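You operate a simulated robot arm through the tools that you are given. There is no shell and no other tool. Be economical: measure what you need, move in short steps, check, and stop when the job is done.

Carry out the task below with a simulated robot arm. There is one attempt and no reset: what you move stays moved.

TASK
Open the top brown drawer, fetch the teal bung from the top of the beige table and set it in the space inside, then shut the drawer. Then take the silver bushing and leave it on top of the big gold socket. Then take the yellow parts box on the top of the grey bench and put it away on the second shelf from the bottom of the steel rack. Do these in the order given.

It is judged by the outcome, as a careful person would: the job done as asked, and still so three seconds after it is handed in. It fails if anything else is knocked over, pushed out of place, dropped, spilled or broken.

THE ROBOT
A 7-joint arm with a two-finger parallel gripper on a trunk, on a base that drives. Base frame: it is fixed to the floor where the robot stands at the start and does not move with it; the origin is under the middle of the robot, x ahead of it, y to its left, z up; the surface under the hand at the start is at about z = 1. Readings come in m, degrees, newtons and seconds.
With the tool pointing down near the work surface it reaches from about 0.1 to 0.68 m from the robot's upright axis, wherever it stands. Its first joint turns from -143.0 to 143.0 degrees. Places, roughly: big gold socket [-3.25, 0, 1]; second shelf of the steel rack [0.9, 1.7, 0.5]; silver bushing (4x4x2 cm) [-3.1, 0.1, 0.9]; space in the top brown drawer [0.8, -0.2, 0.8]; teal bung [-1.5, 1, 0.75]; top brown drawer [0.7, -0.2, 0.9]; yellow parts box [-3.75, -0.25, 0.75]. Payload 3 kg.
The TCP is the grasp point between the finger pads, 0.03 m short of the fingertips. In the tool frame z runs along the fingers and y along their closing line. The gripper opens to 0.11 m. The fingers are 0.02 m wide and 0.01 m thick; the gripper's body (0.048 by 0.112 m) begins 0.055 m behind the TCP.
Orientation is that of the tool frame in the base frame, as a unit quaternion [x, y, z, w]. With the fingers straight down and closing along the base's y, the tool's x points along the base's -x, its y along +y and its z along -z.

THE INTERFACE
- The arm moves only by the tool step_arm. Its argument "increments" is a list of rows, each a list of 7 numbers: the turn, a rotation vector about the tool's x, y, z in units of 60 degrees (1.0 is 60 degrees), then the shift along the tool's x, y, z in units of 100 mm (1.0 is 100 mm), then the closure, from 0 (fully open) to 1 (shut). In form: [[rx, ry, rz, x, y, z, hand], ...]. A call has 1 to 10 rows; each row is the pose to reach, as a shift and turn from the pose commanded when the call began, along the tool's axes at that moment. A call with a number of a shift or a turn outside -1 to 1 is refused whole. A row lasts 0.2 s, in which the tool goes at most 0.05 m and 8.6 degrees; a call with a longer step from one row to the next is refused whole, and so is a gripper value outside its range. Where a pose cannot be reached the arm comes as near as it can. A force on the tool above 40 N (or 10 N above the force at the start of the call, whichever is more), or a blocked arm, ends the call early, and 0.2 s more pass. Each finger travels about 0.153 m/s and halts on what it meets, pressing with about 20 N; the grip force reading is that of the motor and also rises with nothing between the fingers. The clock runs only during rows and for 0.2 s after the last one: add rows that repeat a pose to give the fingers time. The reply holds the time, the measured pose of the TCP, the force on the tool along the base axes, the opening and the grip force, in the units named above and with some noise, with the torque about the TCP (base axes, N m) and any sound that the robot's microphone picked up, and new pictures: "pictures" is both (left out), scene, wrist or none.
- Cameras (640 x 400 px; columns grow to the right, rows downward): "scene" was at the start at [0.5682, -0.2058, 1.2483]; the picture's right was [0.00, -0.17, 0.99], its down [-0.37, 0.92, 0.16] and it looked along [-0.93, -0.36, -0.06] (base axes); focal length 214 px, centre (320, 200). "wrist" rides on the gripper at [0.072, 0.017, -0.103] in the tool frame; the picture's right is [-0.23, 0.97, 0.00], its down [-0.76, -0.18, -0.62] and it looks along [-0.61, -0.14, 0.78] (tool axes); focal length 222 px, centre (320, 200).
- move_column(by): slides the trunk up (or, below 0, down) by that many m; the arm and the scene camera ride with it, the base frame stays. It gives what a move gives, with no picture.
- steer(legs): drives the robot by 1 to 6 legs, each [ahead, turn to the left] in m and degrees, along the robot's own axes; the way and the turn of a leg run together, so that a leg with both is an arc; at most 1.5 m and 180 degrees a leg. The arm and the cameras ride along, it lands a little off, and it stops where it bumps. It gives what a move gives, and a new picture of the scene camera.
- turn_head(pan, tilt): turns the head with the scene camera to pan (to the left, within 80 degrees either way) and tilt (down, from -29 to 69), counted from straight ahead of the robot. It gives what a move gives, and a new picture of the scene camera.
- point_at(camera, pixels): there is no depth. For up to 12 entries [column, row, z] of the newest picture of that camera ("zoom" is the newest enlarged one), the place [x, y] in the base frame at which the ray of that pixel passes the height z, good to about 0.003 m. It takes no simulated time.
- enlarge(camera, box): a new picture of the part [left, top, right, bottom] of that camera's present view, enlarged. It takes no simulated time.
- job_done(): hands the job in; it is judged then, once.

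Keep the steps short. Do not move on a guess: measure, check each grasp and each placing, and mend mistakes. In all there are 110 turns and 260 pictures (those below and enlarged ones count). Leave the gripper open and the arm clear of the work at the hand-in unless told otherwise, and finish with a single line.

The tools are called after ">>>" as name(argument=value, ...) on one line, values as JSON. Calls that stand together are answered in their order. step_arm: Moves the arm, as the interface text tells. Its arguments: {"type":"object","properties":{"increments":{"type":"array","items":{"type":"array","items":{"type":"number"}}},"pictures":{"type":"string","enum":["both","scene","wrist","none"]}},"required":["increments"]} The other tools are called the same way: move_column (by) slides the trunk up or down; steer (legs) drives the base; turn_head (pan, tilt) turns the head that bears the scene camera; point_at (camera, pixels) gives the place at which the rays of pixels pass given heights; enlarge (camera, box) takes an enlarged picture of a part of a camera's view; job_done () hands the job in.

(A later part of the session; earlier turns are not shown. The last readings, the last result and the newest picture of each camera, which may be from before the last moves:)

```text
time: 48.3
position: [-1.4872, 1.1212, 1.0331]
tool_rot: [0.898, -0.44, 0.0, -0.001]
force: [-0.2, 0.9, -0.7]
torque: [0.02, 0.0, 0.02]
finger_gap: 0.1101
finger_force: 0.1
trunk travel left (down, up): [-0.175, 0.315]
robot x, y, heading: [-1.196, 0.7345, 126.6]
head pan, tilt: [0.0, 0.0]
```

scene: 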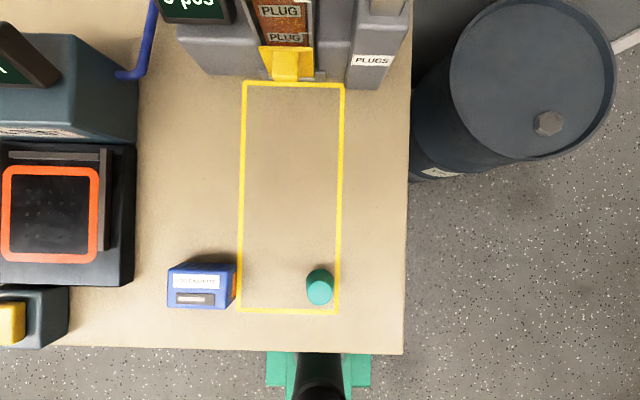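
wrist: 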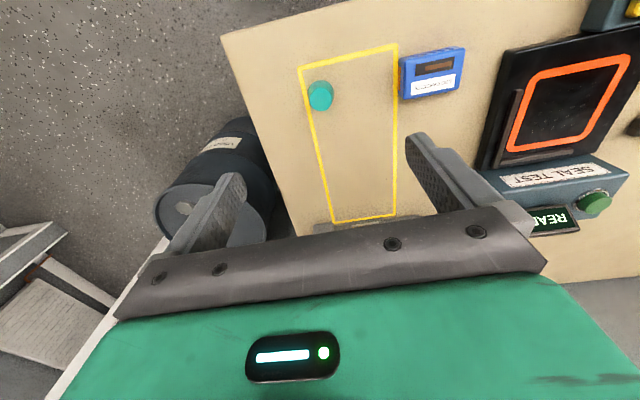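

>>> point_at(camera="scene", pixels=[[320, 293, 0.75], [320, 293, 0.8], [403, 355, 0.7], [403, 355, 0.75], [403, 355, 0.8], [336, 312, 0.7], [336, 312, 0.75], [336, 312, 0.8]])

>>> point_at(camera="wrist", pixels=[[320, 96, 0.75], [320, 96, 0.8], [221, 35, 0.7], [221, 35, 0.75], [221, 35, 0.8], [301, 70, 0.7], [301, 70, 0.75], [301, 70, 0.8]])

```text
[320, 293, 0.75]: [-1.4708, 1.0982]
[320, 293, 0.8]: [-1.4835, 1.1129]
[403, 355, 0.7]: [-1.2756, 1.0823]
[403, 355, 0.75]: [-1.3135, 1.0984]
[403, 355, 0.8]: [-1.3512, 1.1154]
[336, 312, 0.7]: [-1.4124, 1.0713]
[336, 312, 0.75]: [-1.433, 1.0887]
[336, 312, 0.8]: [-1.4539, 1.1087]
```

```text
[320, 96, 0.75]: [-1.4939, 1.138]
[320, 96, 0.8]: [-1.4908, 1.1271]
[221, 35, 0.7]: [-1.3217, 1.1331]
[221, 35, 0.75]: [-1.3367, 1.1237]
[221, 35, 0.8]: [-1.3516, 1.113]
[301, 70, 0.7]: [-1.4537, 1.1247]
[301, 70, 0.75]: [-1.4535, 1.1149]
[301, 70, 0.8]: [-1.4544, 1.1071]
```

The table top is z=0.80, and the bung top is about z=0.83, centred at (-1.490,1.121). The hand is already above it. I descend in two stages with the fingers part-closed.

>>> step_arm(increments=[[0, 0, 0, 0, 0.02, 0.35, 0.25], [0, 0, 0, 0, 0.02, 0.7, 0.25], [0, 0, 0, 0, 0.02, 1.0, 0.25], [0, 0, 0, 0, 0.02, 1.0, 0.25]], pictures="both")

```text
time: 49.3
position: [-1.4901, 1.1182, 0.932]
tool_rot: [0.898, -0.439, 0.0, 0.0]
force: [-0.3, -0.2, -0.6]
torque: [0.01, -0.04, 0.01]
finger_gap: 0.0825
finger_force: 0.0
trunk travel left (down, up): [-0.175, 0.315]
robot x, y, heading: [-1.1943, 0.739, 127.1]
head pan, tilt: [0.0, 0.0]
```

scene: 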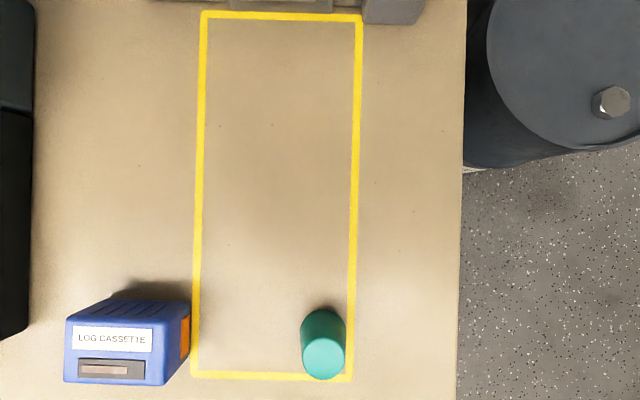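
wrist: 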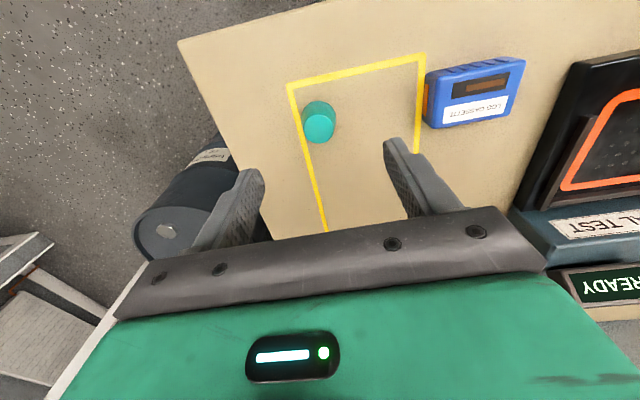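

>>> point_at(camera="scene", pixels=[[323, 358, 0.82], [323, 358, 0.83], [323, 358, 0.84]])

>>> point_at(camera="wrist", pixels=[[319, 127, 0.82], [319, 127, 0.83], [319, 127, 0.84], [318, 110, 0.8]])

```text
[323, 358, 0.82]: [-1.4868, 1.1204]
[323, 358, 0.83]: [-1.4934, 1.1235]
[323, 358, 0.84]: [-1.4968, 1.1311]
```

```text
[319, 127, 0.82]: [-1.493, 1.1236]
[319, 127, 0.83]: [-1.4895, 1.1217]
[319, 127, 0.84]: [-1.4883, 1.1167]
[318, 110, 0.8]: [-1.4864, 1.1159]
```

Bung centre (-1.491,1.122), top z≈0.827. I descend to TCP z≈0.834 and close.

>>> step_arm(increments=[[0, 0, 0, -0.03, -0.02, 0.3, 0.25], [0, 0, 0, -0.03, -0.02, 0.6, 0.25], [0, 0, 0, -0.03, -0.02, 0.85, 0.25], [0, 0, 0, -0.03, -0.02, 0.97, 0.25], [0, 0, 0, -0.03, -0.02, 0.97, 0.5], [0, 0, 0, -0.03, -0.02, 0.97, 0.75], [0, 0, 0, -0.03, -0.02, 0.97, 1.0], [0, 0, 0, -0.03, -0.02, 0.97, 1.0]], pictures="both")

```text
time: 51.1
position: [-1.4875, 1.1234, 0.8352]
tool_rot: [0.898, -0.439, 0.0, 0.0]
force: [-0.1, 0.3, 0.7]
torque: [0.0, 0.0, 0.03]
finger_gap: 0.0345
finger_force: 20.1
trunk travel left (down, up): [-0.175, 0.315]
robot x, y, heading: [-1.1944, 0.7388, 126.6]
head pan, tilt: [0.0, 0.0]
```

scene: 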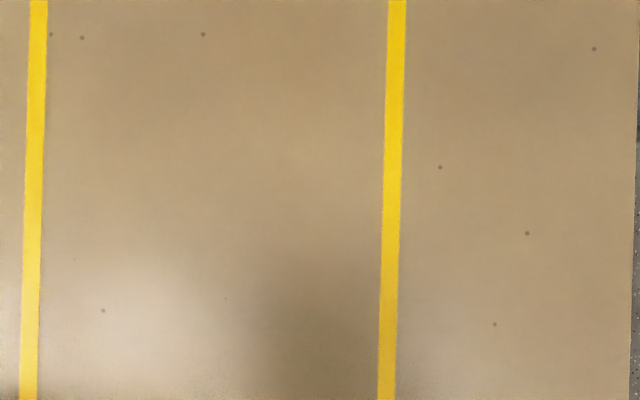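
wrist: 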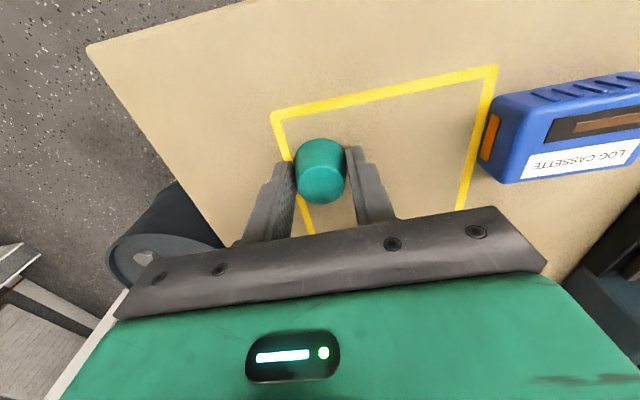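

Gripped at 34.5 mm. I lift 0.2 m in two calls and check.

>>> step_arm(increments=[[0, 0, 0, 0, 0, -0.2, 1], [0, 0, 0, 0, 0, -0.6, 1], [0, 0, 0, 0, 0, -1.0, 1]], pictures="none")

>>> step_arm(increments=[[0, 0, 0, 0.1, 0, -0.4, 1], [0, 0, 0, 0.3, 0, -0.8, 1], [0, 0, 0, 0.5, 0, -1.0, 1], [0, 0, 0, 0.7, 0, -1.0, 1], [0, 0, 0, 0.7, 0, -1.0, 1]], pictures="wrist")

```text
time: 51.9
position: [-1.4883, 1.1229, 0.9363]
tool_rot: [0.898, -0.44, -0.001, 0.0]
force: [-0.3, 1.2, 0.7]
torque: [-0.02, -0.03, -0.03]
finger_gap: 0.0001
finger_force: 20.0
trunk travel left (down, up): [-0.175, 0.315]
robot x, y, heading: [-1.1916, 0.74, 126.9]
head pan, tilt: [0.0, 0.0]
```

```text
time: 53.1
position: [-1.4456, 1.0669, 1.0353]
tool_rot: [0.898, -0.44, 0.0, 0.0]
force: [0.4, -0.5, 1.1]
torque: [0.0, -0.01, -0.03]
finger_gap: 0.0
finger_force: 19.8
trunk travel left (down, up): [-0.175, 0.315]
robot x, y, heading: [-1.1964, 0.7403, 126.7]
head pan, tilt: [0.0, 0.0]
```

wrist: 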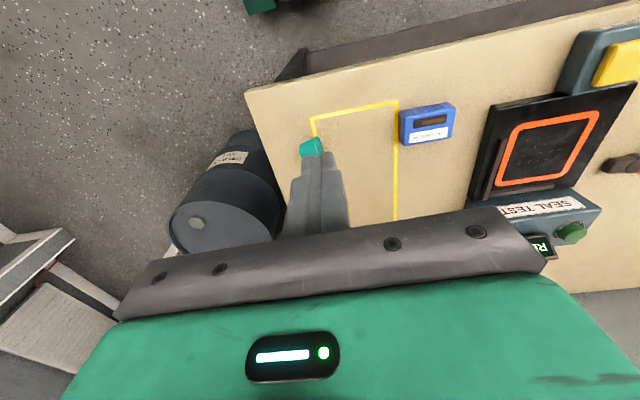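

The bung slipped out of the fingers; it is tapered. I open, move up and look at how it lies.

>>> step_arm(increments=[[0, 0, 0, 0, 0, 0, 0.6], [0, 0, 0, 0, 0, 0, 0.3], [0, 0, 0, 0, 0, 0, 0.25]], pictures="both")

>>> enlarge(camera="wrist", box=[270, 80, 430, 180])

>>> turn_head(pan=0, tilt=-20)

>>> enlarge(camera="scene", box=[240, 200, 400, 300])

```text
time: 53.9
position: [-1.4466, 1.0674, 1.035]
tool_rot: [0.898, -0.441, 0.0, 0.0]
force: [-0.2, -0.9, -0.5]
torque: [-0.01, -0.03, -0.01]
finger_gap: 0.0825
finger_force: 0.1
trunk travel left (down, up): [-0.175, 0.315]
robot x, y, heading: [-1.1919, 0.7396, 126.6]
head pan, tilt: [0.0, 0.0]
```

scene: 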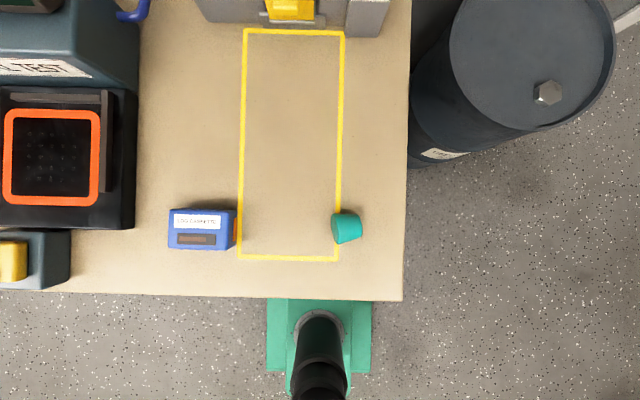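
wrist: 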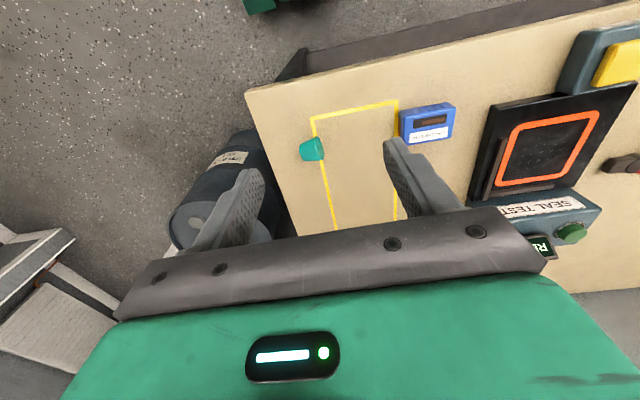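

```text
4.00 times, centred on (350, 130) of wrist
```

zoom: 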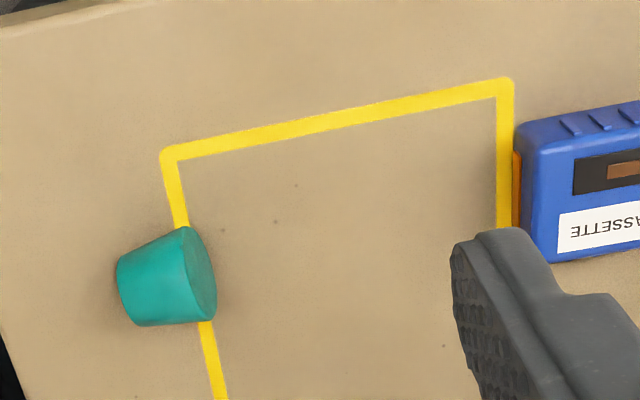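

```text
time: 54.8
position: [-1.445, 1.0672, 1.0344]
tool_rot: [0.898, -0.44, 0.0, -0.001]
force: [-0.3, -0.4, -0.2]
torque: [0.03, 0.0, 0.01]
finger_gap: 0.0825
finger_force: 0.1
trunk travel left (down, up): [-0.175, 0.315]
robot x, y, heading: [-1.1932, 0.7323, 126.5]
head pan, tilt: [0.0, -20.0]
```

scene: 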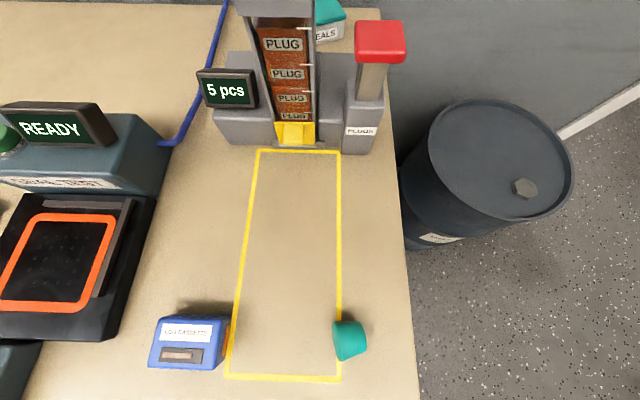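

```text
4.00 times, centred on (320, 250) of scene
```

zoom: 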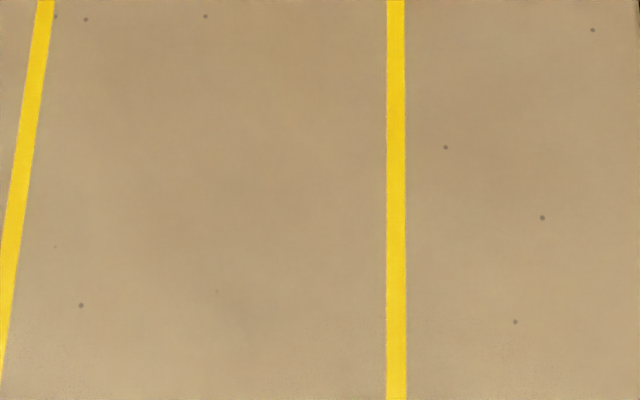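

It now lies on its side, big end toward the cassette. Its flat ends make a better grip, closing along its axis. I measure both ends.

>>> point_at(camera="wrist", pixels=[[320, 149, 0.82], [302, 152, 0.82], [300, 145, 0.82], [302, 161, 0.82], [316, 137, 0.82], [321, 160, 0.82], [311, 149, 0.82]])

>>> enlarge(camera="scene", box=[270, 290, 430, 390])

>>> point_at(camera="scene", pixels=[[350, 341, 0.82], [336, 341, 0.82], [365, 341, 0.82], [336, 324, 0.82], [341, 359, 0.82], [363, 325, 0.82], [366, 352, 0.82]])

```text
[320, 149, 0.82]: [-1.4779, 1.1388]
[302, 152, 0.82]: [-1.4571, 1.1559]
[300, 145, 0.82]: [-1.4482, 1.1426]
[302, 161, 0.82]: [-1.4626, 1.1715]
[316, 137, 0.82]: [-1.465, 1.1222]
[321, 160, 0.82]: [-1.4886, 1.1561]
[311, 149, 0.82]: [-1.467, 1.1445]
```

```text
4.00 times, centred on (350, 340) of scene
```

zoom: 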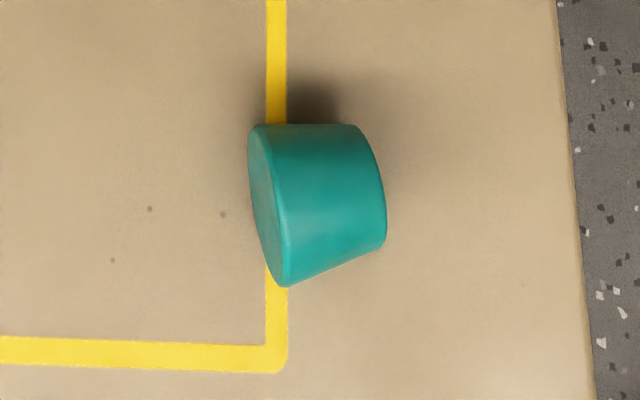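

```text
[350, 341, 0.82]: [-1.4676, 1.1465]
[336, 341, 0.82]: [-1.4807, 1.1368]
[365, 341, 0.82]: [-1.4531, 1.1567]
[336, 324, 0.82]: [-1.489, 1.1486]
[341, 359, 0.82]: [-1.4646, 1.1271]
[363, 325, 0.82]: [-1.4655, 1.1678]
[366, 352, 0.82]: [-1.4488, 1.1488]
```

The bung axis lies at about 42°, centred (-1.4665,1.148), about 28 mm long. I align to it and descend half-way.

>>> step_arm(increments=[[0, 0, -0.02, -0.3, -0.1, 0, 0.35], [0, 0, -0.05, -0.6, -0.22, 0, 0.35], [0, 0, -0.067, -0.772, -0.327, 0.3, 0.35], [0, 0, -0.067, -0.772, -0.327, 0.65, 0.35], [0, 0, -0.067, -0.772, -0.327, 1.0, 0.35], [0, 0, -0.067, -0.772, -0.327, 1.0, 0.35]], pictures="both")

>>> enlarge(camera="wrist", box=[240, 60, 400, 160])

```text
time: 56.1
position: [-1.4671, 1.149, 0.9346]
tool_rot: [0.913, -0.409, 0.0, 0.0]
force: [0.1, 0.4, 0.5]
torque: [-0.02, 0.01, -0.02]
finger_gap: 0.0713
finger_force: 0.0
trunk travel left (down, up): [-0.175, 0.315]
robot x, y, heading: [-1.1943, 0.7372, 126.8]
head pan, tilt: [0.0, -20.0]
```

scene: 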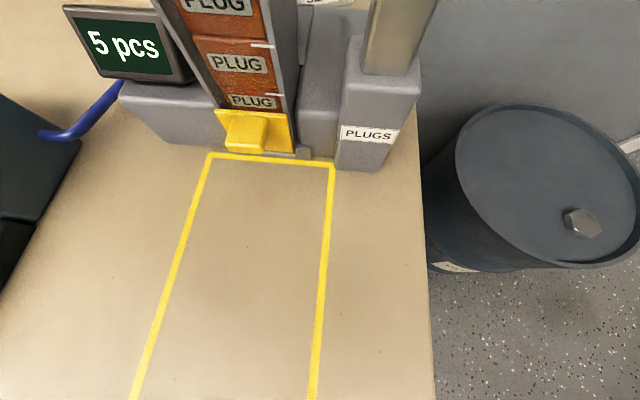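
wrist: 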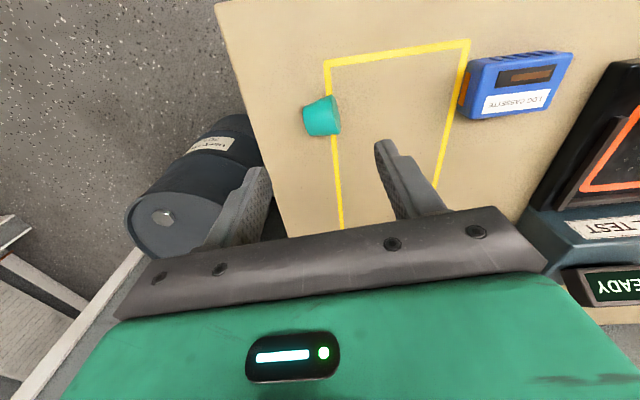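

```text
4.00 times, centred on (320, 110) of wrist
```

zoom: 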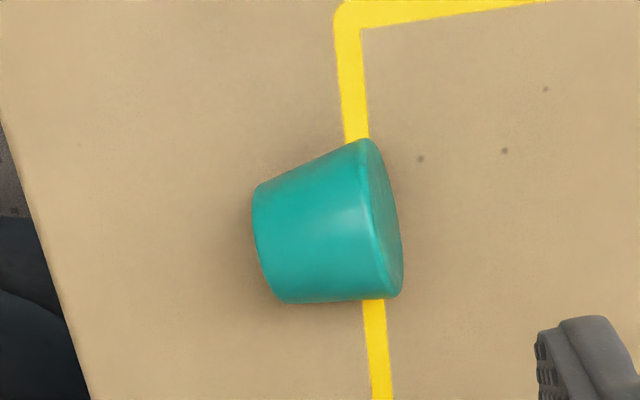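

>>> point_at(camera="wrist", pixels=[[331.3, 95, 0.82], [338, 134.3, 0.82], [304, 107.5, 0.82], [310, 135, 0.82], [320, 116, 0.82]])

```text
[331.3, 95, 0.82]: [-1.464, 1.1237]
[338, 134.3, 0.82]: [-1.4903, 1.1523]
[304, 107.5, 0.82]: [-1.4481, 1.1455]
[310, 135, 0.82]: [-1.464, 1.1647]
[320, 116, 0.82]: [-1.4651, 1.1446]
```

Aligned. I descend 0.1 m and close on the ends.

>>> step_arm(increments=[[0, 0, 0, 0.02, 0.01, 0.3, 0.35], [0, 0, 0, 0.02, 0.01, 0.6, 0.35], [0, 0, 0, 0.02, 0.01, 0.85, 0.35], [0, 0, 0, 0.02, 0.01, 1.0, 0.35], [0, 0, 0, 0.02, 0.01, 1.0, 0.55], [0, 0, 0, 0.02, 0.01, 1.0, 0.75], [0, 0, 0, 0.02, 0.01, 1.0, 0.9], [0, 0, 0, 0.02, 0.01, 1.0, 1.0], [0, 0, 0, 0.02, 0.01, 1.0, 1.0]], pictures="wrist")

>>> step_arm(increments=[[0, 0, 0, 0, 0, -0.1, 1], [0, 0, 0, 0, 0, -0.3, 1], [0, 0, 0, 0, 0, -0.6, 1], [0, 0, 0, 0, 0, -1.0, 1]], pictures="wrist")

```text
time: 58.1
position: [-1.4656, 1.1466, 0.8356]
tool_rot: [0.913, -0.408, -0.001, 0.0]
force: [-0.4, 0.2, 1.4]
torque: [-0.04, 0.02, -0.01]
finger_gap: 0.029
finger_force: 20.4
trunk travel left (down, up): [-0.175, 0.315]
robot x, y, heading: [-1.1926, 0.7383, 127.1]
head pan, tilt: [0.0, -20.0]
```

wrist: 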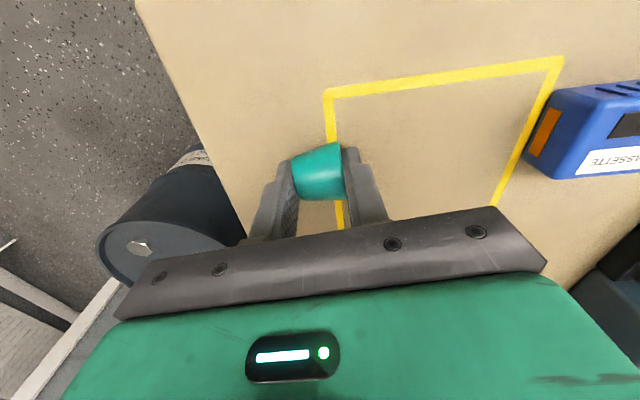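

```text
time: 59.1
position: [-1.4657, 1.1468, 0.935]
tool_rot: [0.913, -0.409, -0.001, 0.0]
force: [-0.8, 0.0, -0.7]
torque: [-0.02, 0.0, -0.02]
finger_gap: 0.0291
finger_force: 19.8
trunk travel left (down, up): [-0.175, 0.315]
robot x, y, heading: [-1.1952, 0.7355, 126.7]
head pan, tilt: [0.0, -20.0]
```

wrist: 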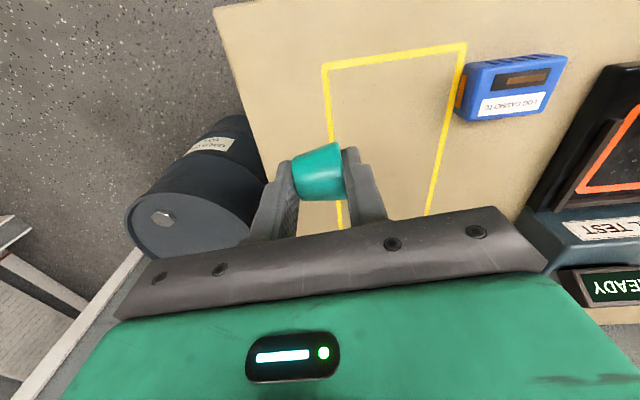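

The bung is held firmly at 29 mm. I lift and retract the arm a little.

>>> step_arm(increments=[[0, 0, 0, 0, 0, -0.4, 1], [0, 0, 0, 0.2, 0, -0.8, 1], [0, 0, 0, 0.4, 0, -1.0, 1], [0, 0, 0, 0.7, 0, -1.0, 1], [0, 0, 0, 0.7, 0, -1.0, 1]], pictures="none")

>>> move_column(by=0.08)

>>> steer(legs=[[-0.3, 0], [0, -125]])

```text
time: 60.4
position: [-1.4188, 1.0928, 1.0358]
tool_rot: [0.913, -0.409, 0.0, 0.0]
force: [-0.7, -0.9, -0.5]
torque: [0.05, 0.01, 0.0]
finger_gap: 0.0289
finger_force: 20.0
trunk travel left (down, up): [-0.175, 0.315]
robot x, y, heading: [-1.1942, 0.7388, 126.8]
head pan, tilt: [0.0, -20.0]
```

```text
time: 61.5
position: [-1.4191, 1.0935, 1.114]
tool_rot: [0.913, -0.408, 0.0, 0.0]
force: [0.2, -0.4, 0.1]
torque: [-0.03, -0.04, 0.0]
finger_gap: 0.0291
finger_force: 19.8
trunk travel left (down, up): [-0.255, 0.235]
robot x, y, heading: [-1.1939, 0.7349, 126.9]
head pan, tilt: [0.0, -20.0]
```

```text
time: 69.0
position: [-0.595, 0.4679, 1.1151]
tool_rot: [-0.05, 0.999, 0.0, 0.0]
force: [0.2, 0.7, -0.3]
torque: [-0.01, 0.0, 0.02]
finger_gap: 0.029
finger_force: 19.7
trunk travel left (down, up): [-0.255, 0.235]
robot x, y, heading: [-1.0137, 0.5631, 1.1]
head pan, tilt: [0.0, -20.0]
```

scene: 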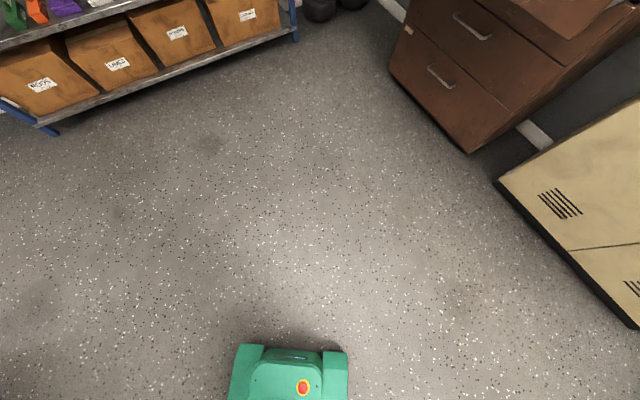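

Clear floor ahead. I drive 1.42 m to stand in front of the drawer, then turn toward it.

>>> steer(legs=[[0, -2], [1.4, 0]])

```text
time: 76.3
position: [0.7985, 0.4305, 1.1158]
tool_rot: [-0.033, 0.999, 0.0, 0.0]
force: [-0.1, 0.0, 0.5]
torque: [0.01, 0.0, 0.0]
finger_gap: 0.0288
finger_force: 20.3
trunk travel left (down, up): [-0.255, 0.235]
robot x, y, heading: [0.3813, 0.5399, -1.0]
head pan, tilt: [0.0, -20.0]
```

scene: 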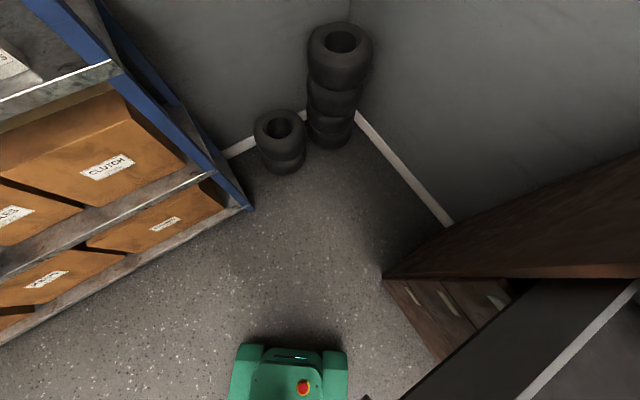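

Now turn right toward the drawer.

>>> steer(legs=[[0, -52]])

>>> turn_head(pan=0, tilt=20)

```text
time: 79.1
position: [0.5499, 0.1399, 1.117]
tool_rot: [0.414, 0.911, -0.001, 0.0]
force: [0.0, -0.5, 0.2]
torque: [0.0, 0.04, 0.02]
finger_gap: 0.0291
finger_force: 20.1
trunk travel left (down, up): [-0.255, 0.235]
robot x, y, heading: [0.4057, 0.5559, -53.4]
head pan, tilt: [0.0, -20.0]
```

scene: 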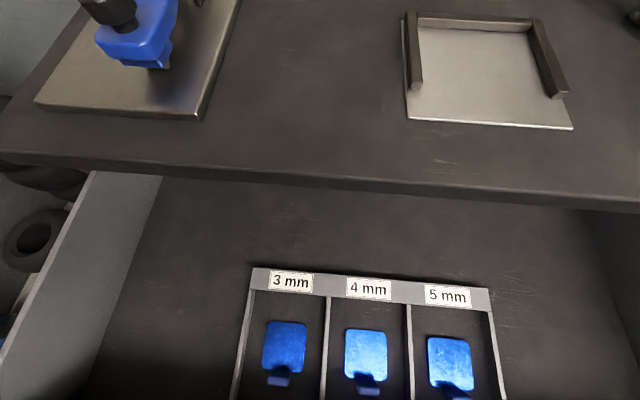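

```text
time: 80.2
position: [0.55, 0.1412, 1.1155]
tool_rot: [0.414, 0.91, 0.0, 0.0]
force: [0.0, -0.1, -0.5]
torque: [-0.01, 0.03, 0.0]
finger_gap: 0.0291
finger_force: 20.3
trunk travel left (down, up): [-0.255, 0.235]
robot x, y, heading: [0.4099, 0.5585, -53.4]
head pan, tilt: [0.0, 20.0]
```

scene: 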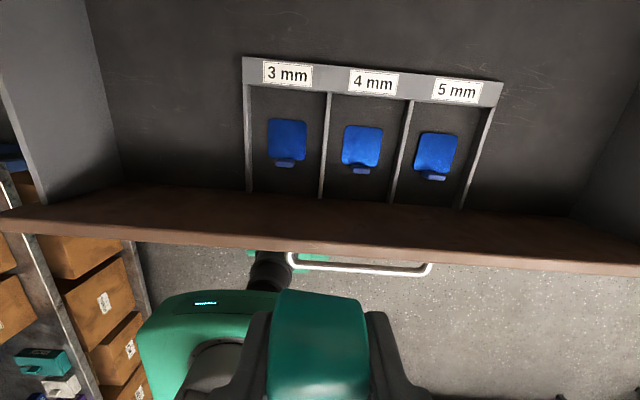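

I see the tray and free floor to its left. I take a wrist picture and measure the floor's height.

>>> step_arm(increments=[[0, 0, 0, 0, 0, 0, 1]], pictures="both")

```text
time: 80.6
position: [0.5495, 0.1403, 1.1164]
tool_rot: [0.414, 0.91, 0.0, 0.0]
force: [0.2, 0.7, -0.3]
torque: [0.01, 0.01, 0.02]
finger_gap: 0.0288
finger_force: 19.8
trunk travel left (down, up): [-0.255, 0.235]
robot x, y, heading: [0.4035, 0.5601, -53.3]
head pan, tilt: [0.0, 20.0]
```

scene: 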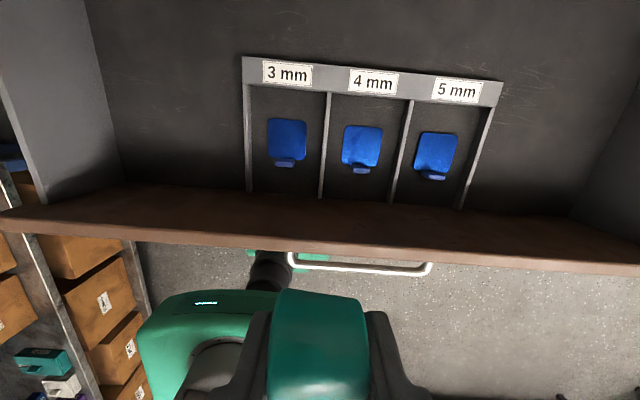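
wrist: 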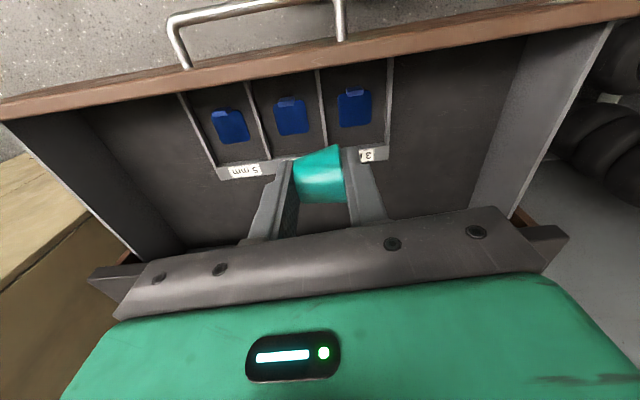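

>>> point_at(camera="scene", pixels=[[243, 57, 0.8], [243, 57, 0.85], [120, 178, 0.8], [90, 5, 0.8], [120, 178, 0.75], [90, 5, 0.75], [278, 162, 0.8], [278, 162, 0.75]])

>>> point_at(camera="wrist", pixels=[[388, 158, 0.8], [388, 158, 0.85], [525, 40, 0.8], [470, 205, 0.8], [525, 40, 0.75], [470, 205, 0.75], [363, 93, 0.8], [363, 93, 0.75]])

>>> enlarge(camera="wrist", box=[320, 20, 640, 220])

```text
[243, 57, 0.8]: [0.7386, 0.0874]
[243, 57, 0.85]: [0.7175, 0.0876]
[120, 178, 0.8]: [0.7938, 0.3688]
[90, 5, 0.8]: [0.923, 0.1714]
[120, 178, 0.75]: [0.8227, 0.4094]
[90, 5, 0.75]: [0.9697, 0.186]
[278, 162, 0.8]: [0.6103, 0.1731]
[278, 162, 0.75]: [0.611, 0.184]
```

```text
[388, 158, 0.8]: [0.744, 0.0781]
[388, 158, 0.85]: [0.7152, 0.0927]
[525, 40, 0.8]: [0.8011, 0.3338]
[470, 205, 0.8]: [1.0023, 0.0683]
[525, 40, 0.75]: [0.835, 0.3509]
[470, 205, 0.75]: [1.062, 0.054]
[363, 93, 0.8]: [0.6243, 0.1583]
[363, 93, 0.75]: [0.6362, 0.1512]
```

```text
2.00 times, centred on (480, 120) of wrist
```

zoom: 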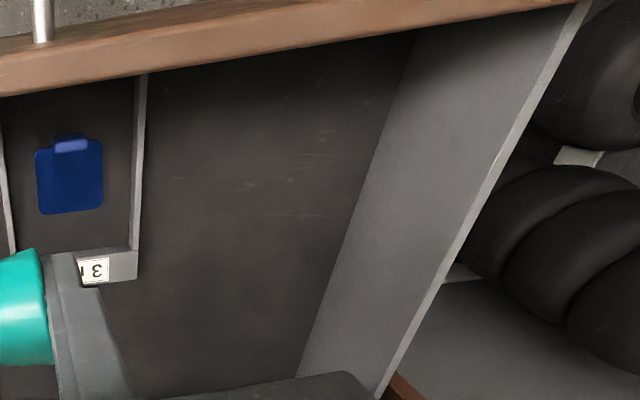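

The tray's top is z≈0.833 and the side wall is at t≈0.85. The free spot's centre is about (0.777,0.196). I move the bung above it.

>>> step_arm(increments=[[0, 0, 0, -0.13, 0.25, 0, 1], [0, 0, 0, -0.26, 0.5, 0, 1], [0, 0, 0, -0.4, 0.75, 0, 1], [0, 0, 0, -0.53, 1.0, 0, 1]], pictures="none")

>>> step_arm(increments=[[0, 0, 0, -0.13, 0.25, 0, 1], [0, 0, 0, -0.26, 0.5, 0, 1], [0, 0, 0, -0.4, 0.75, 0, 1], [0, 0, 0, -0.54, 1.0, 0, 1], [0, 0, 0, -0.54, 1.0, 0.3, 1], [0, 0, 0, -0.54, 1.0, 0.65, 1], [0, 0, 0, -0.54, 1.0, 1.0, 1]], pictures="both")

```text
time: 81.6
position: [0.6577, 0.1676, 1.1157]
tool_rot: [0.414, 0.91, 0.001, 0.0]
force: [-0.5, -0.4, -1.0]
torque: [0.01, -0.09, 0.02]
finger_gap: 0.0286
finger_force: 20.2
trunk travel left (down, up): [-0.255, 0.235]
robot x, y, heading: [0.4055, 0.5569, -53.3]
head pan, tilt: [0.0, 20.0]
```

```text
time: 83.2
position: [0.7708, 0.1923, 1.0162]
tool_rot: [0.415, 0.91, 0.0, 0.001]
force: [0.0, 0.4, 0.3]
torque: [0.0, -0.05, -0.02]
finger_gap: 0.0289
finger_force: 20.3
trunk travel left (down, up): [-0.255, 0.235]
robot x, y, heading: [0.4015, 0.5552, -53.2]
head pan, tilt: [0.0, 20.0]
```

scene: 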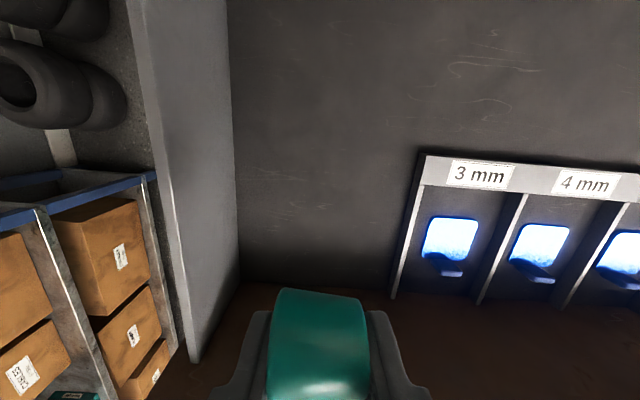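
wrist: 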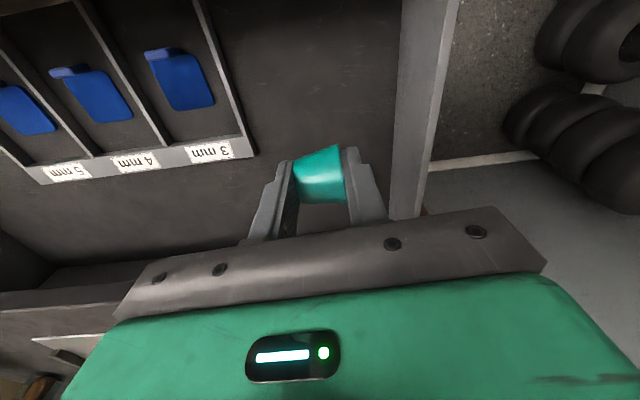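

>>> point_at(camera="scene", pixels=[[233, 100, 0.75], [233, 100, 0.8], [237, 230, 0.75], [237, 230, 0.8], [420, 153, 0.833], [200, 362, 0.9]])

>>> point_at(camera="wrist", pixels=[[400, 20, 0.75], [400, 20, 0.8], [392, 170, 0.75], [392, 170, 0.8], [254, 156, 0.833]])

```text
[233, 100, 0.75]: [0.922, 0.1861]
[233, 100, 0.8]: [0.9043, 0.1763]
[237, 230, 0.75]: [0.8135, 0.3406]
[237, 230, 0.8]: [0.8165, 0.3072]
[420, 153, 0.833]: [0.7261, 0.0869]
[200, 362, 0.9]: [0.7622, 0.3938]
```

```text
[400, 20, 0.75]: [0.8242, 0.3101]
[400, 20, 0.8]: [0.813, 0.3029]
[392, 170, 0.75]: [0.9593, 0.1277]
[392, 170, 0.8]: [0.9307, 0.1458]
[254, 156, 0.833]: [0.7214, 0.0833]
```

The floor is around z≈0.79–0.80. I descend 0.1 m, then creep down until contact.

>>> step_arm(increments=[[0, 0, 0, 0, 0, 0.3, 1], [0, 0, 0, 0, 0, 0.6, 1], [0, 0, 0, 0, 0, 0.9, 1], [0, 0, 0, 0, 0, 1.0, 1]], pictures="none")

>>> step_arm(increments=[[0, 0, 0, 0, 0, 0.3, 1], [0, 0, 0, 0, 0, 0.5, 1], [0, 0, 0, 0, 0, 0.65, 1], [0, 0, 0, 0, 0, 0.72, 1], [0, 0, 0, 0, 0, 0.76, 1], [0, 0, 0, 0, 0, 0.76, 1]], pictures="both")

```text
time: 84.2
position: [0.7707, 0.1912, 0.916]
tool_rot: [0.414, 0.91, 0.0, -0.001]
force: [0.2, 0.3, -0.3]
torque: [0.01, 0.02, 0.01]
finger_gap: 0.029
finger_force: 19.5
trunk travel left (down, up): [-0.255, 0.235]
robot x, y, heading: [0.4085, 0.5549, -53.3]
head pan, tilt: [0.0, 20.0]
```

```text
time: 85.0
position: [0.7729, 0.189, 0.8576]
tool_rot: [0.414, 0.91, -0.002, 0.006]
force: [-2.9, -4.2, 21.5]
torque: [0.07, 0.04, 0.05]
finger_gap: 0.0293
finger_force: 19.8
trunk travel left (down, up): [-0.255, 0.235]
robot x, y, heading: [0.4052, 0.5564, -53.4]
head pan, tilt: [0.0, 20.0]
stopped in row 4: the force on the tool passed its limit at 64 N (the readings are from after the stop); the commanded pose is now the measured one
```

scene: 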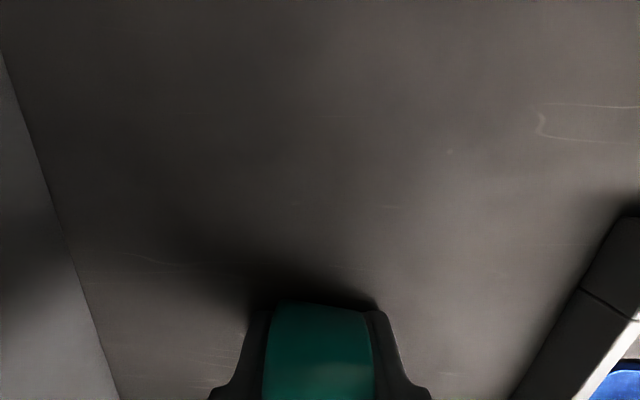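
wrist: 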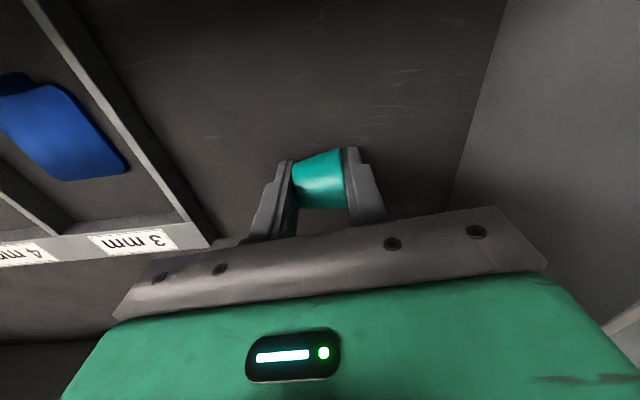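

Contact: the bung rests on the drawer floor. I ease up 1 mm and open.

>>> step_arm(increments=[[0, 0, 0, 0, 0, -0.01, 1], [0, 0, 0, 0, 0, -0.01, 0.85], [0, 0, 0, 0, 0, -0.01, 0.65], [0, 0, 0, 0, 0, -0.01, 0.5], [0, 0, 0, 0, 0, -0.01, 0.5], [0, 0, 0, 0, 0, -0.3, 0.5], [0, 0, 0, 0, 0, -0.7, 0.5], [0, 0, 0, 0, 0, -1.0, 0.5]], pictures="both")

```text
time: 86.8
position: [0.7727, 0.1888, 0.9569]
tool_rot: [0.414, 0.91, -0.001, 0.004]
force: [0.5, 0.0, -1.1]
torque: [0.02, 0.01, 0.01]
finger_gap: 0.0548
finger_force: 0.0
trunk travel left (down, up): [-0.255, 0.235]
robot x, y, heading: [0.4062, 0.554, -53.4]
head pan, tilt: [0.0, 20.0]
```

scene: 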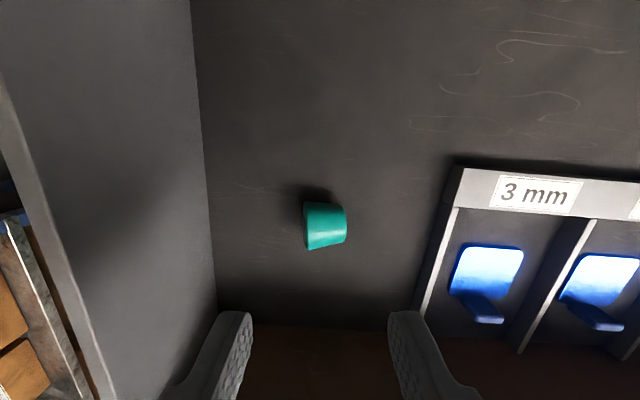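
wrist: 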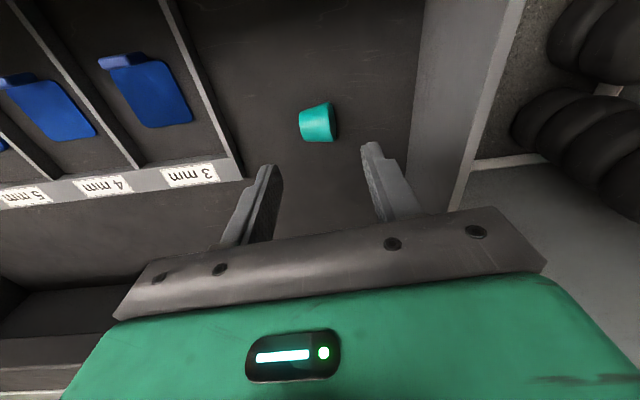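

The bung sits on the drawer floor, clear of the tray and wall. I lift out and come back over the drawer front.

>>> step_arm(increments=[[0, 0, 0, 0, 0, -0.4, 0.7], [0, 0, 0, 0, 0, -0.8, 1], [0, 0, 0, 0.3, -0.1, -1.0, 1], [0, 0, 0, 0.65, -0.2, -1.0, 1], [0, 0, 0, 1.0, -0.33, -1.0, 1]], pictures="none")

>>> step_arm(increments=[[0, 0, 0.08, 0.3, -0.1, 0, 1], [0, -0.1, 0.08, 0.65, -0.2, 0, 1], [0, -0.23, 0.08, 1.0, -0.33, 0, 1], [0, -0.33, 0.08, 1.0, -0.33, 0, 1]], pictures="none")

```text
time: 88.0
position: [0.6809, 0.2452, 1.0552]
tool_rot: [0.414, 0.91, -0.002, 0.004]
force: [0.3, -0.7, -0.9]
torque: [-0.01, -0.02, 0.02]
finger_gap: 0.0
finger_force: 19.9
trunk travel left (down, up): [-0.255, 0.235]
robot x, y, heading: [0.4064, 0.5562, -53.2]
head pan, tilt: [0.0, 20.0]
```

```text
time: 89.0
position: [0.5919, 0.2967, 1.0574]
tool_rot: [0.445, 0.878, -0.072, 0.16]
force: [-0.3, -0.4, -1.3]
torque: [0.02, -0.02, 0.03]
finger_gap: 0.0001
finger_force: 20.0
out of reach, approached as far as the arm can: row 4
trunk travel left (down, up): [-0.255, 0.235]
robot x, y, heading: [0.4064, 0.5592, -53.3]
head pan, tilt: [0.0, 20.0]
```

At the near limit of reach, but the hand is just in front of the panel. I lower to just above panel height and look.

>>> step_arm(increments=[[0, 0, 0, 0.07, 0, 0.19, 1], [0, 0, 0, 0.15, 0, 0.4, 1], [0, 0, 0, 0.15, 0, 0.4, 1]], pictures="both")

```text
time: 89.8
position: [0.6034, 0.2785, 1.0412]
tool_rot: [0.444, 0.879, -0.072, 0.16]
force: [0.1, 0.0, 0.2]
torque: [0.0, -0.01, -0.01]
finger_gap: 0.0002
finger_force: 19.8
out of reach, approached as far as the arm can: row 1, 2, 3
trunk travel left (down, up): [-0.255, 0.235]
robot x, y, heading: [0.4032, 0.5584, -53.2]
head pan, tilt: [0.0, 20.0]
```

scene: 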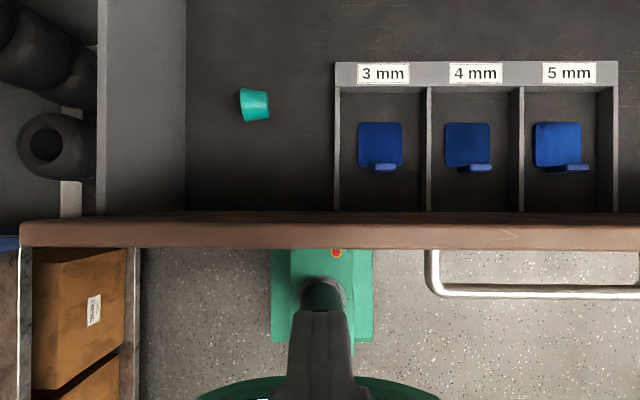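
wrist: 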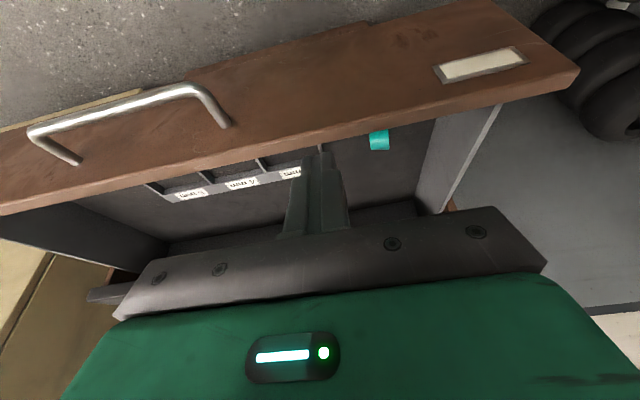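

Too close to reach down here. I back the base off 0.1 m.

>>> steer(legs=[[-0.1, 0]])

```text
time: 91.0
position: [0.5426, 0.3579, 1.0402]
tool_rot: [0.445, 0.878, -0.073, 0.16]
force: [0.0, -0.7, 0.1]
torque: [0.03, 0.03, -0.02]
finger_gap: 0.0
finger_force: 20.0
trunk travel left (down, up): [-0.255, 0.235]
robot x, y, heading: [0.3474, 0.6347, -53.1]
head pan, tilt: [0.0, 20.0]
```

scene: 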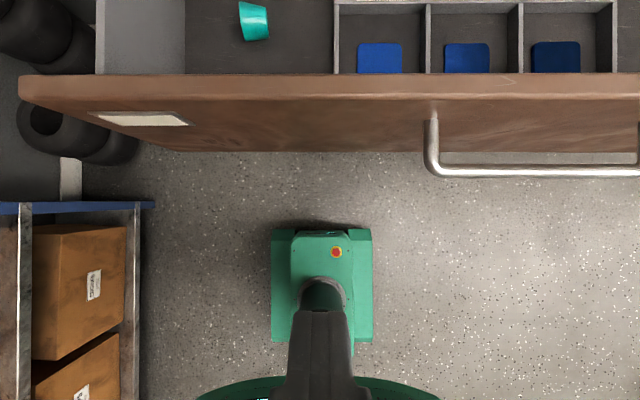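

Now lower in front of the panel, beside the handle.

>>> step_arm(increments=[[0, 0, 0, 0.05, 0, 0.3, 1], [0, 0, 0, 0.1, 0, 0.6, 1], [0, 0, 0, 0.0, 0, 0.85, 1], [0, 0, 0, -0.1, 0, 1.0, 1], [0, 0, 0, -0.1, 0, 1.0, 1]], pictures="both")

```text
time: 92.2
position: [0.5825, 0.3049, 0.9632]
tool_rot: [0.446, 0.878, -0.073, 0.16]
force: [0.4, -1.0, 0.0]
torque: [-0.04, 0.0, -0.01]
finger_gap: 0.0
finger_force: 20.0
out of reach, approached as far as the arm can: row 1, 2, 3, 4, 5
trunk travel left (down, up): [-0.255, 0.235]
robot x, y, heading: [0.3416, 0.6391, -53.1]
head pan, tilt: [0.0, 20.0]
```

scene: 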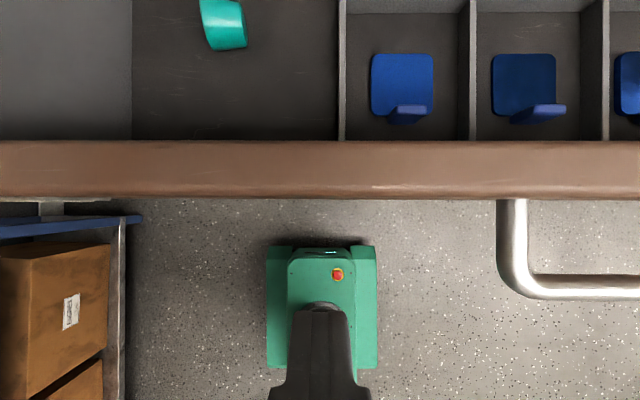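
wrist: 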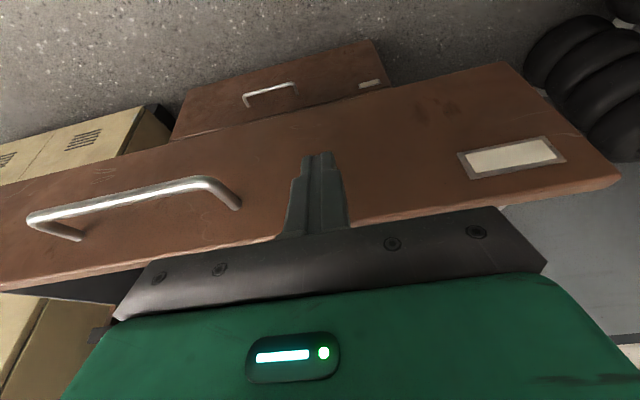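

The fingers are in front of the panel. I lower the trunk 3 cm for a solid contact, then push 0.1 m inward.

>>> move_column(by=-0.03)

>>> step_arm(increments=[[0, 0, 0, -0.12, 0, 0.04, 1], [0, 0, 0, -0.3, 0, 0.11, 1], [0, 0, 0, -0.5, 0, 0.18, 1], [0, 0, 0, -0.7, 0, 0.25, 1], [0, 0, 0, -0.9, 0, 0.33, 1]], pictures="wrist")

```text
time: 92.9
position: [0.5829, 0.3055, 0.9341]
tool_rot: [0.445, 0.878, -0.072, 0.159]
force: [-0.1, 0.0, 0.0]
torque: [0.03, -0.01, -0.01]
finger_gap: 0.0
finger_force: 20.6
trunk travel left (down, up): [-0.225, 0.265]
robot x, y, heading: [0.3461, 0.6355, -53.2]
head pan, tilt: [0.0, 20.0]
```

```text
time: 94.1
position: [0.6383, 0.2279, 0.9332]
tool_rot: [0.445, 0.879, -0.071, 0.158]
force: [-0.8, 0.2, 0.4]
torque: [0.0, 0.0, 0.01]
finger_gap: 0.0001
finger_force: 20.2
trunk travel left (down, up): [-0.225, 0.265]
robot x, y, heading: [0.3447, 0.6381, -53.3]
head pan, tilt: [0.0, 20.0]
```

wrist: 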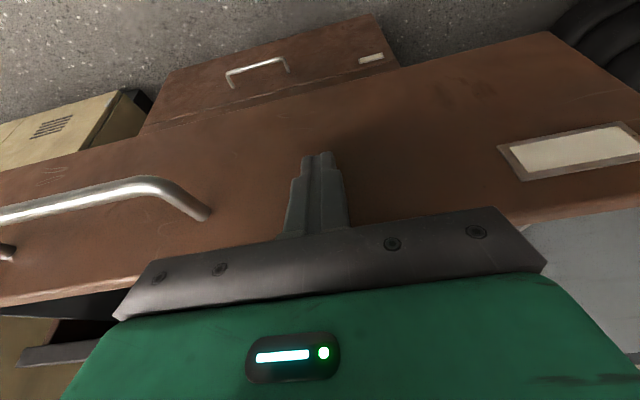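

The drawer is moving in. I push another 0.1 m.

>>> step_arm(increments=[[0, 0, 0, -0.2, 0, 0.07, 1], [0, 0, 0, -0.4, 0, 0.14, 1], [0, 0, 0, -0.6, 0, 0.21, 1], [0, 0, 0, -0.8, 0, 0.29, 1], [0, 0, 0, -0.97, 0, 0.35, 1], [0, 0, 0, -0.97, 0, 0.35, 1]], pictures="wrist")

```text
time: 95.5
position: [0.7008, 0.1451, 0.9344]
tool_rot: [0.445, 0.878, -0.072, 0.159]
force: [-0.6, -0.7, -0.1]
torque: [0.05, 0.0, -0.02]
finger_gap: 0.0
finger_force: 20.2
trunk travel left (down, up): [-0.225, 0.265]
robot x, y, heading: [0.3465, 0.6368, -53.1]
head pan, tilt: [0.0, 20.0]
```

wrist: 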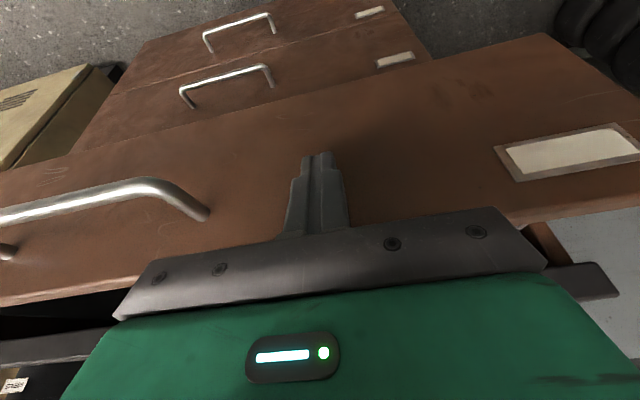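

About 0.11 m remain. I let the base roll forward 0.07 m, keeping the same push, then finish with the arm.

>>> steer(legs=[[0.07, 0]])

>>> step_arm(increments=[[0, 0, 0, -0.1, 0, 0.035, 1], [0, 0, 0, -0.2, 0, 0.07, 1], [0, 0, 0, -0.3, 0, 0.11, 1], [0, 0, 0, -0.4, 0, 0.145, 1], [0, 0, 0, -0.5, 0, 0.18, 1]], pictures="wrist")

```text
time: 96.7
position: [0.7391, 0.0941, 0.9349]
tool_rot: [0.447, 0.878, -0.071, 0.155]
force: [-13.3, 19.9, 2.6]
torque: [-1.46, -0.91, -0.73]
finger_gap: 0.0
finger_force: 20.3
trunk travel left (down, up): [-0.225, 0.265]
robot x, y, heading: [0.3882, 0.5836, -53.0]
head pan, tilt: [0.0, 20.0]
stopped in leg 1: the force on the tool passed its limit at 44 N (the readings are from after the stop); the commanded pose is now the measured one
```

scene: 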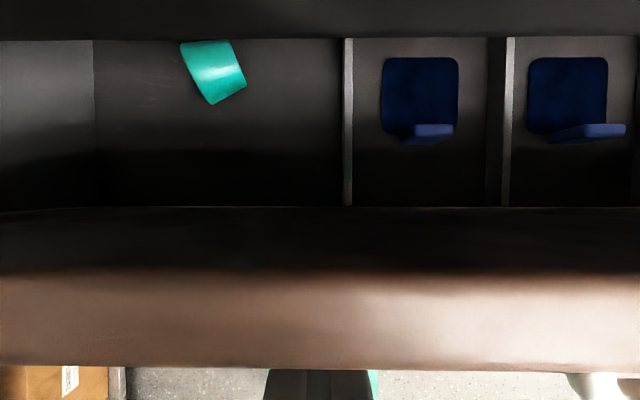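

```text
time: 97.0
position: [0.7398, 0.0933, 0.9353]
tool_rot: [0.448, 0.878, -0.067, 0.153]
force: [-18.5, 31.6, 9.1]
torque: [-2.7, -1.31, -1.01]
finger_gap: 0.0
finger_force: 20.1
trunk travel left (down, up): [-0.225, 0.265]
robot x, y, heading: [0.3874, 0.5817, -53.0]
head pan, tilt: [0.0, 20.0]
stopped in row 1: the force on the tool passed its limit at 48 N (the readings are from after the stop); the commanded pose is now the measured one
```

wrist: 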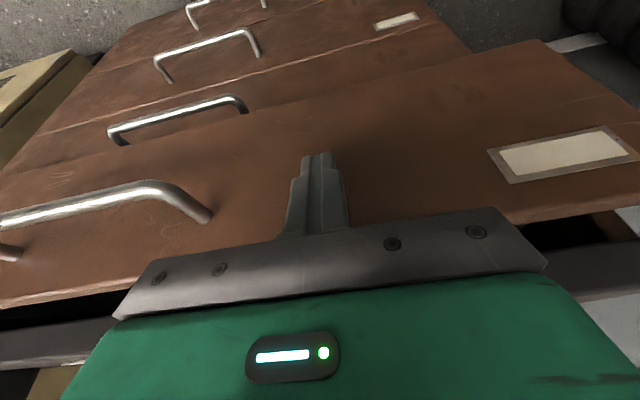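

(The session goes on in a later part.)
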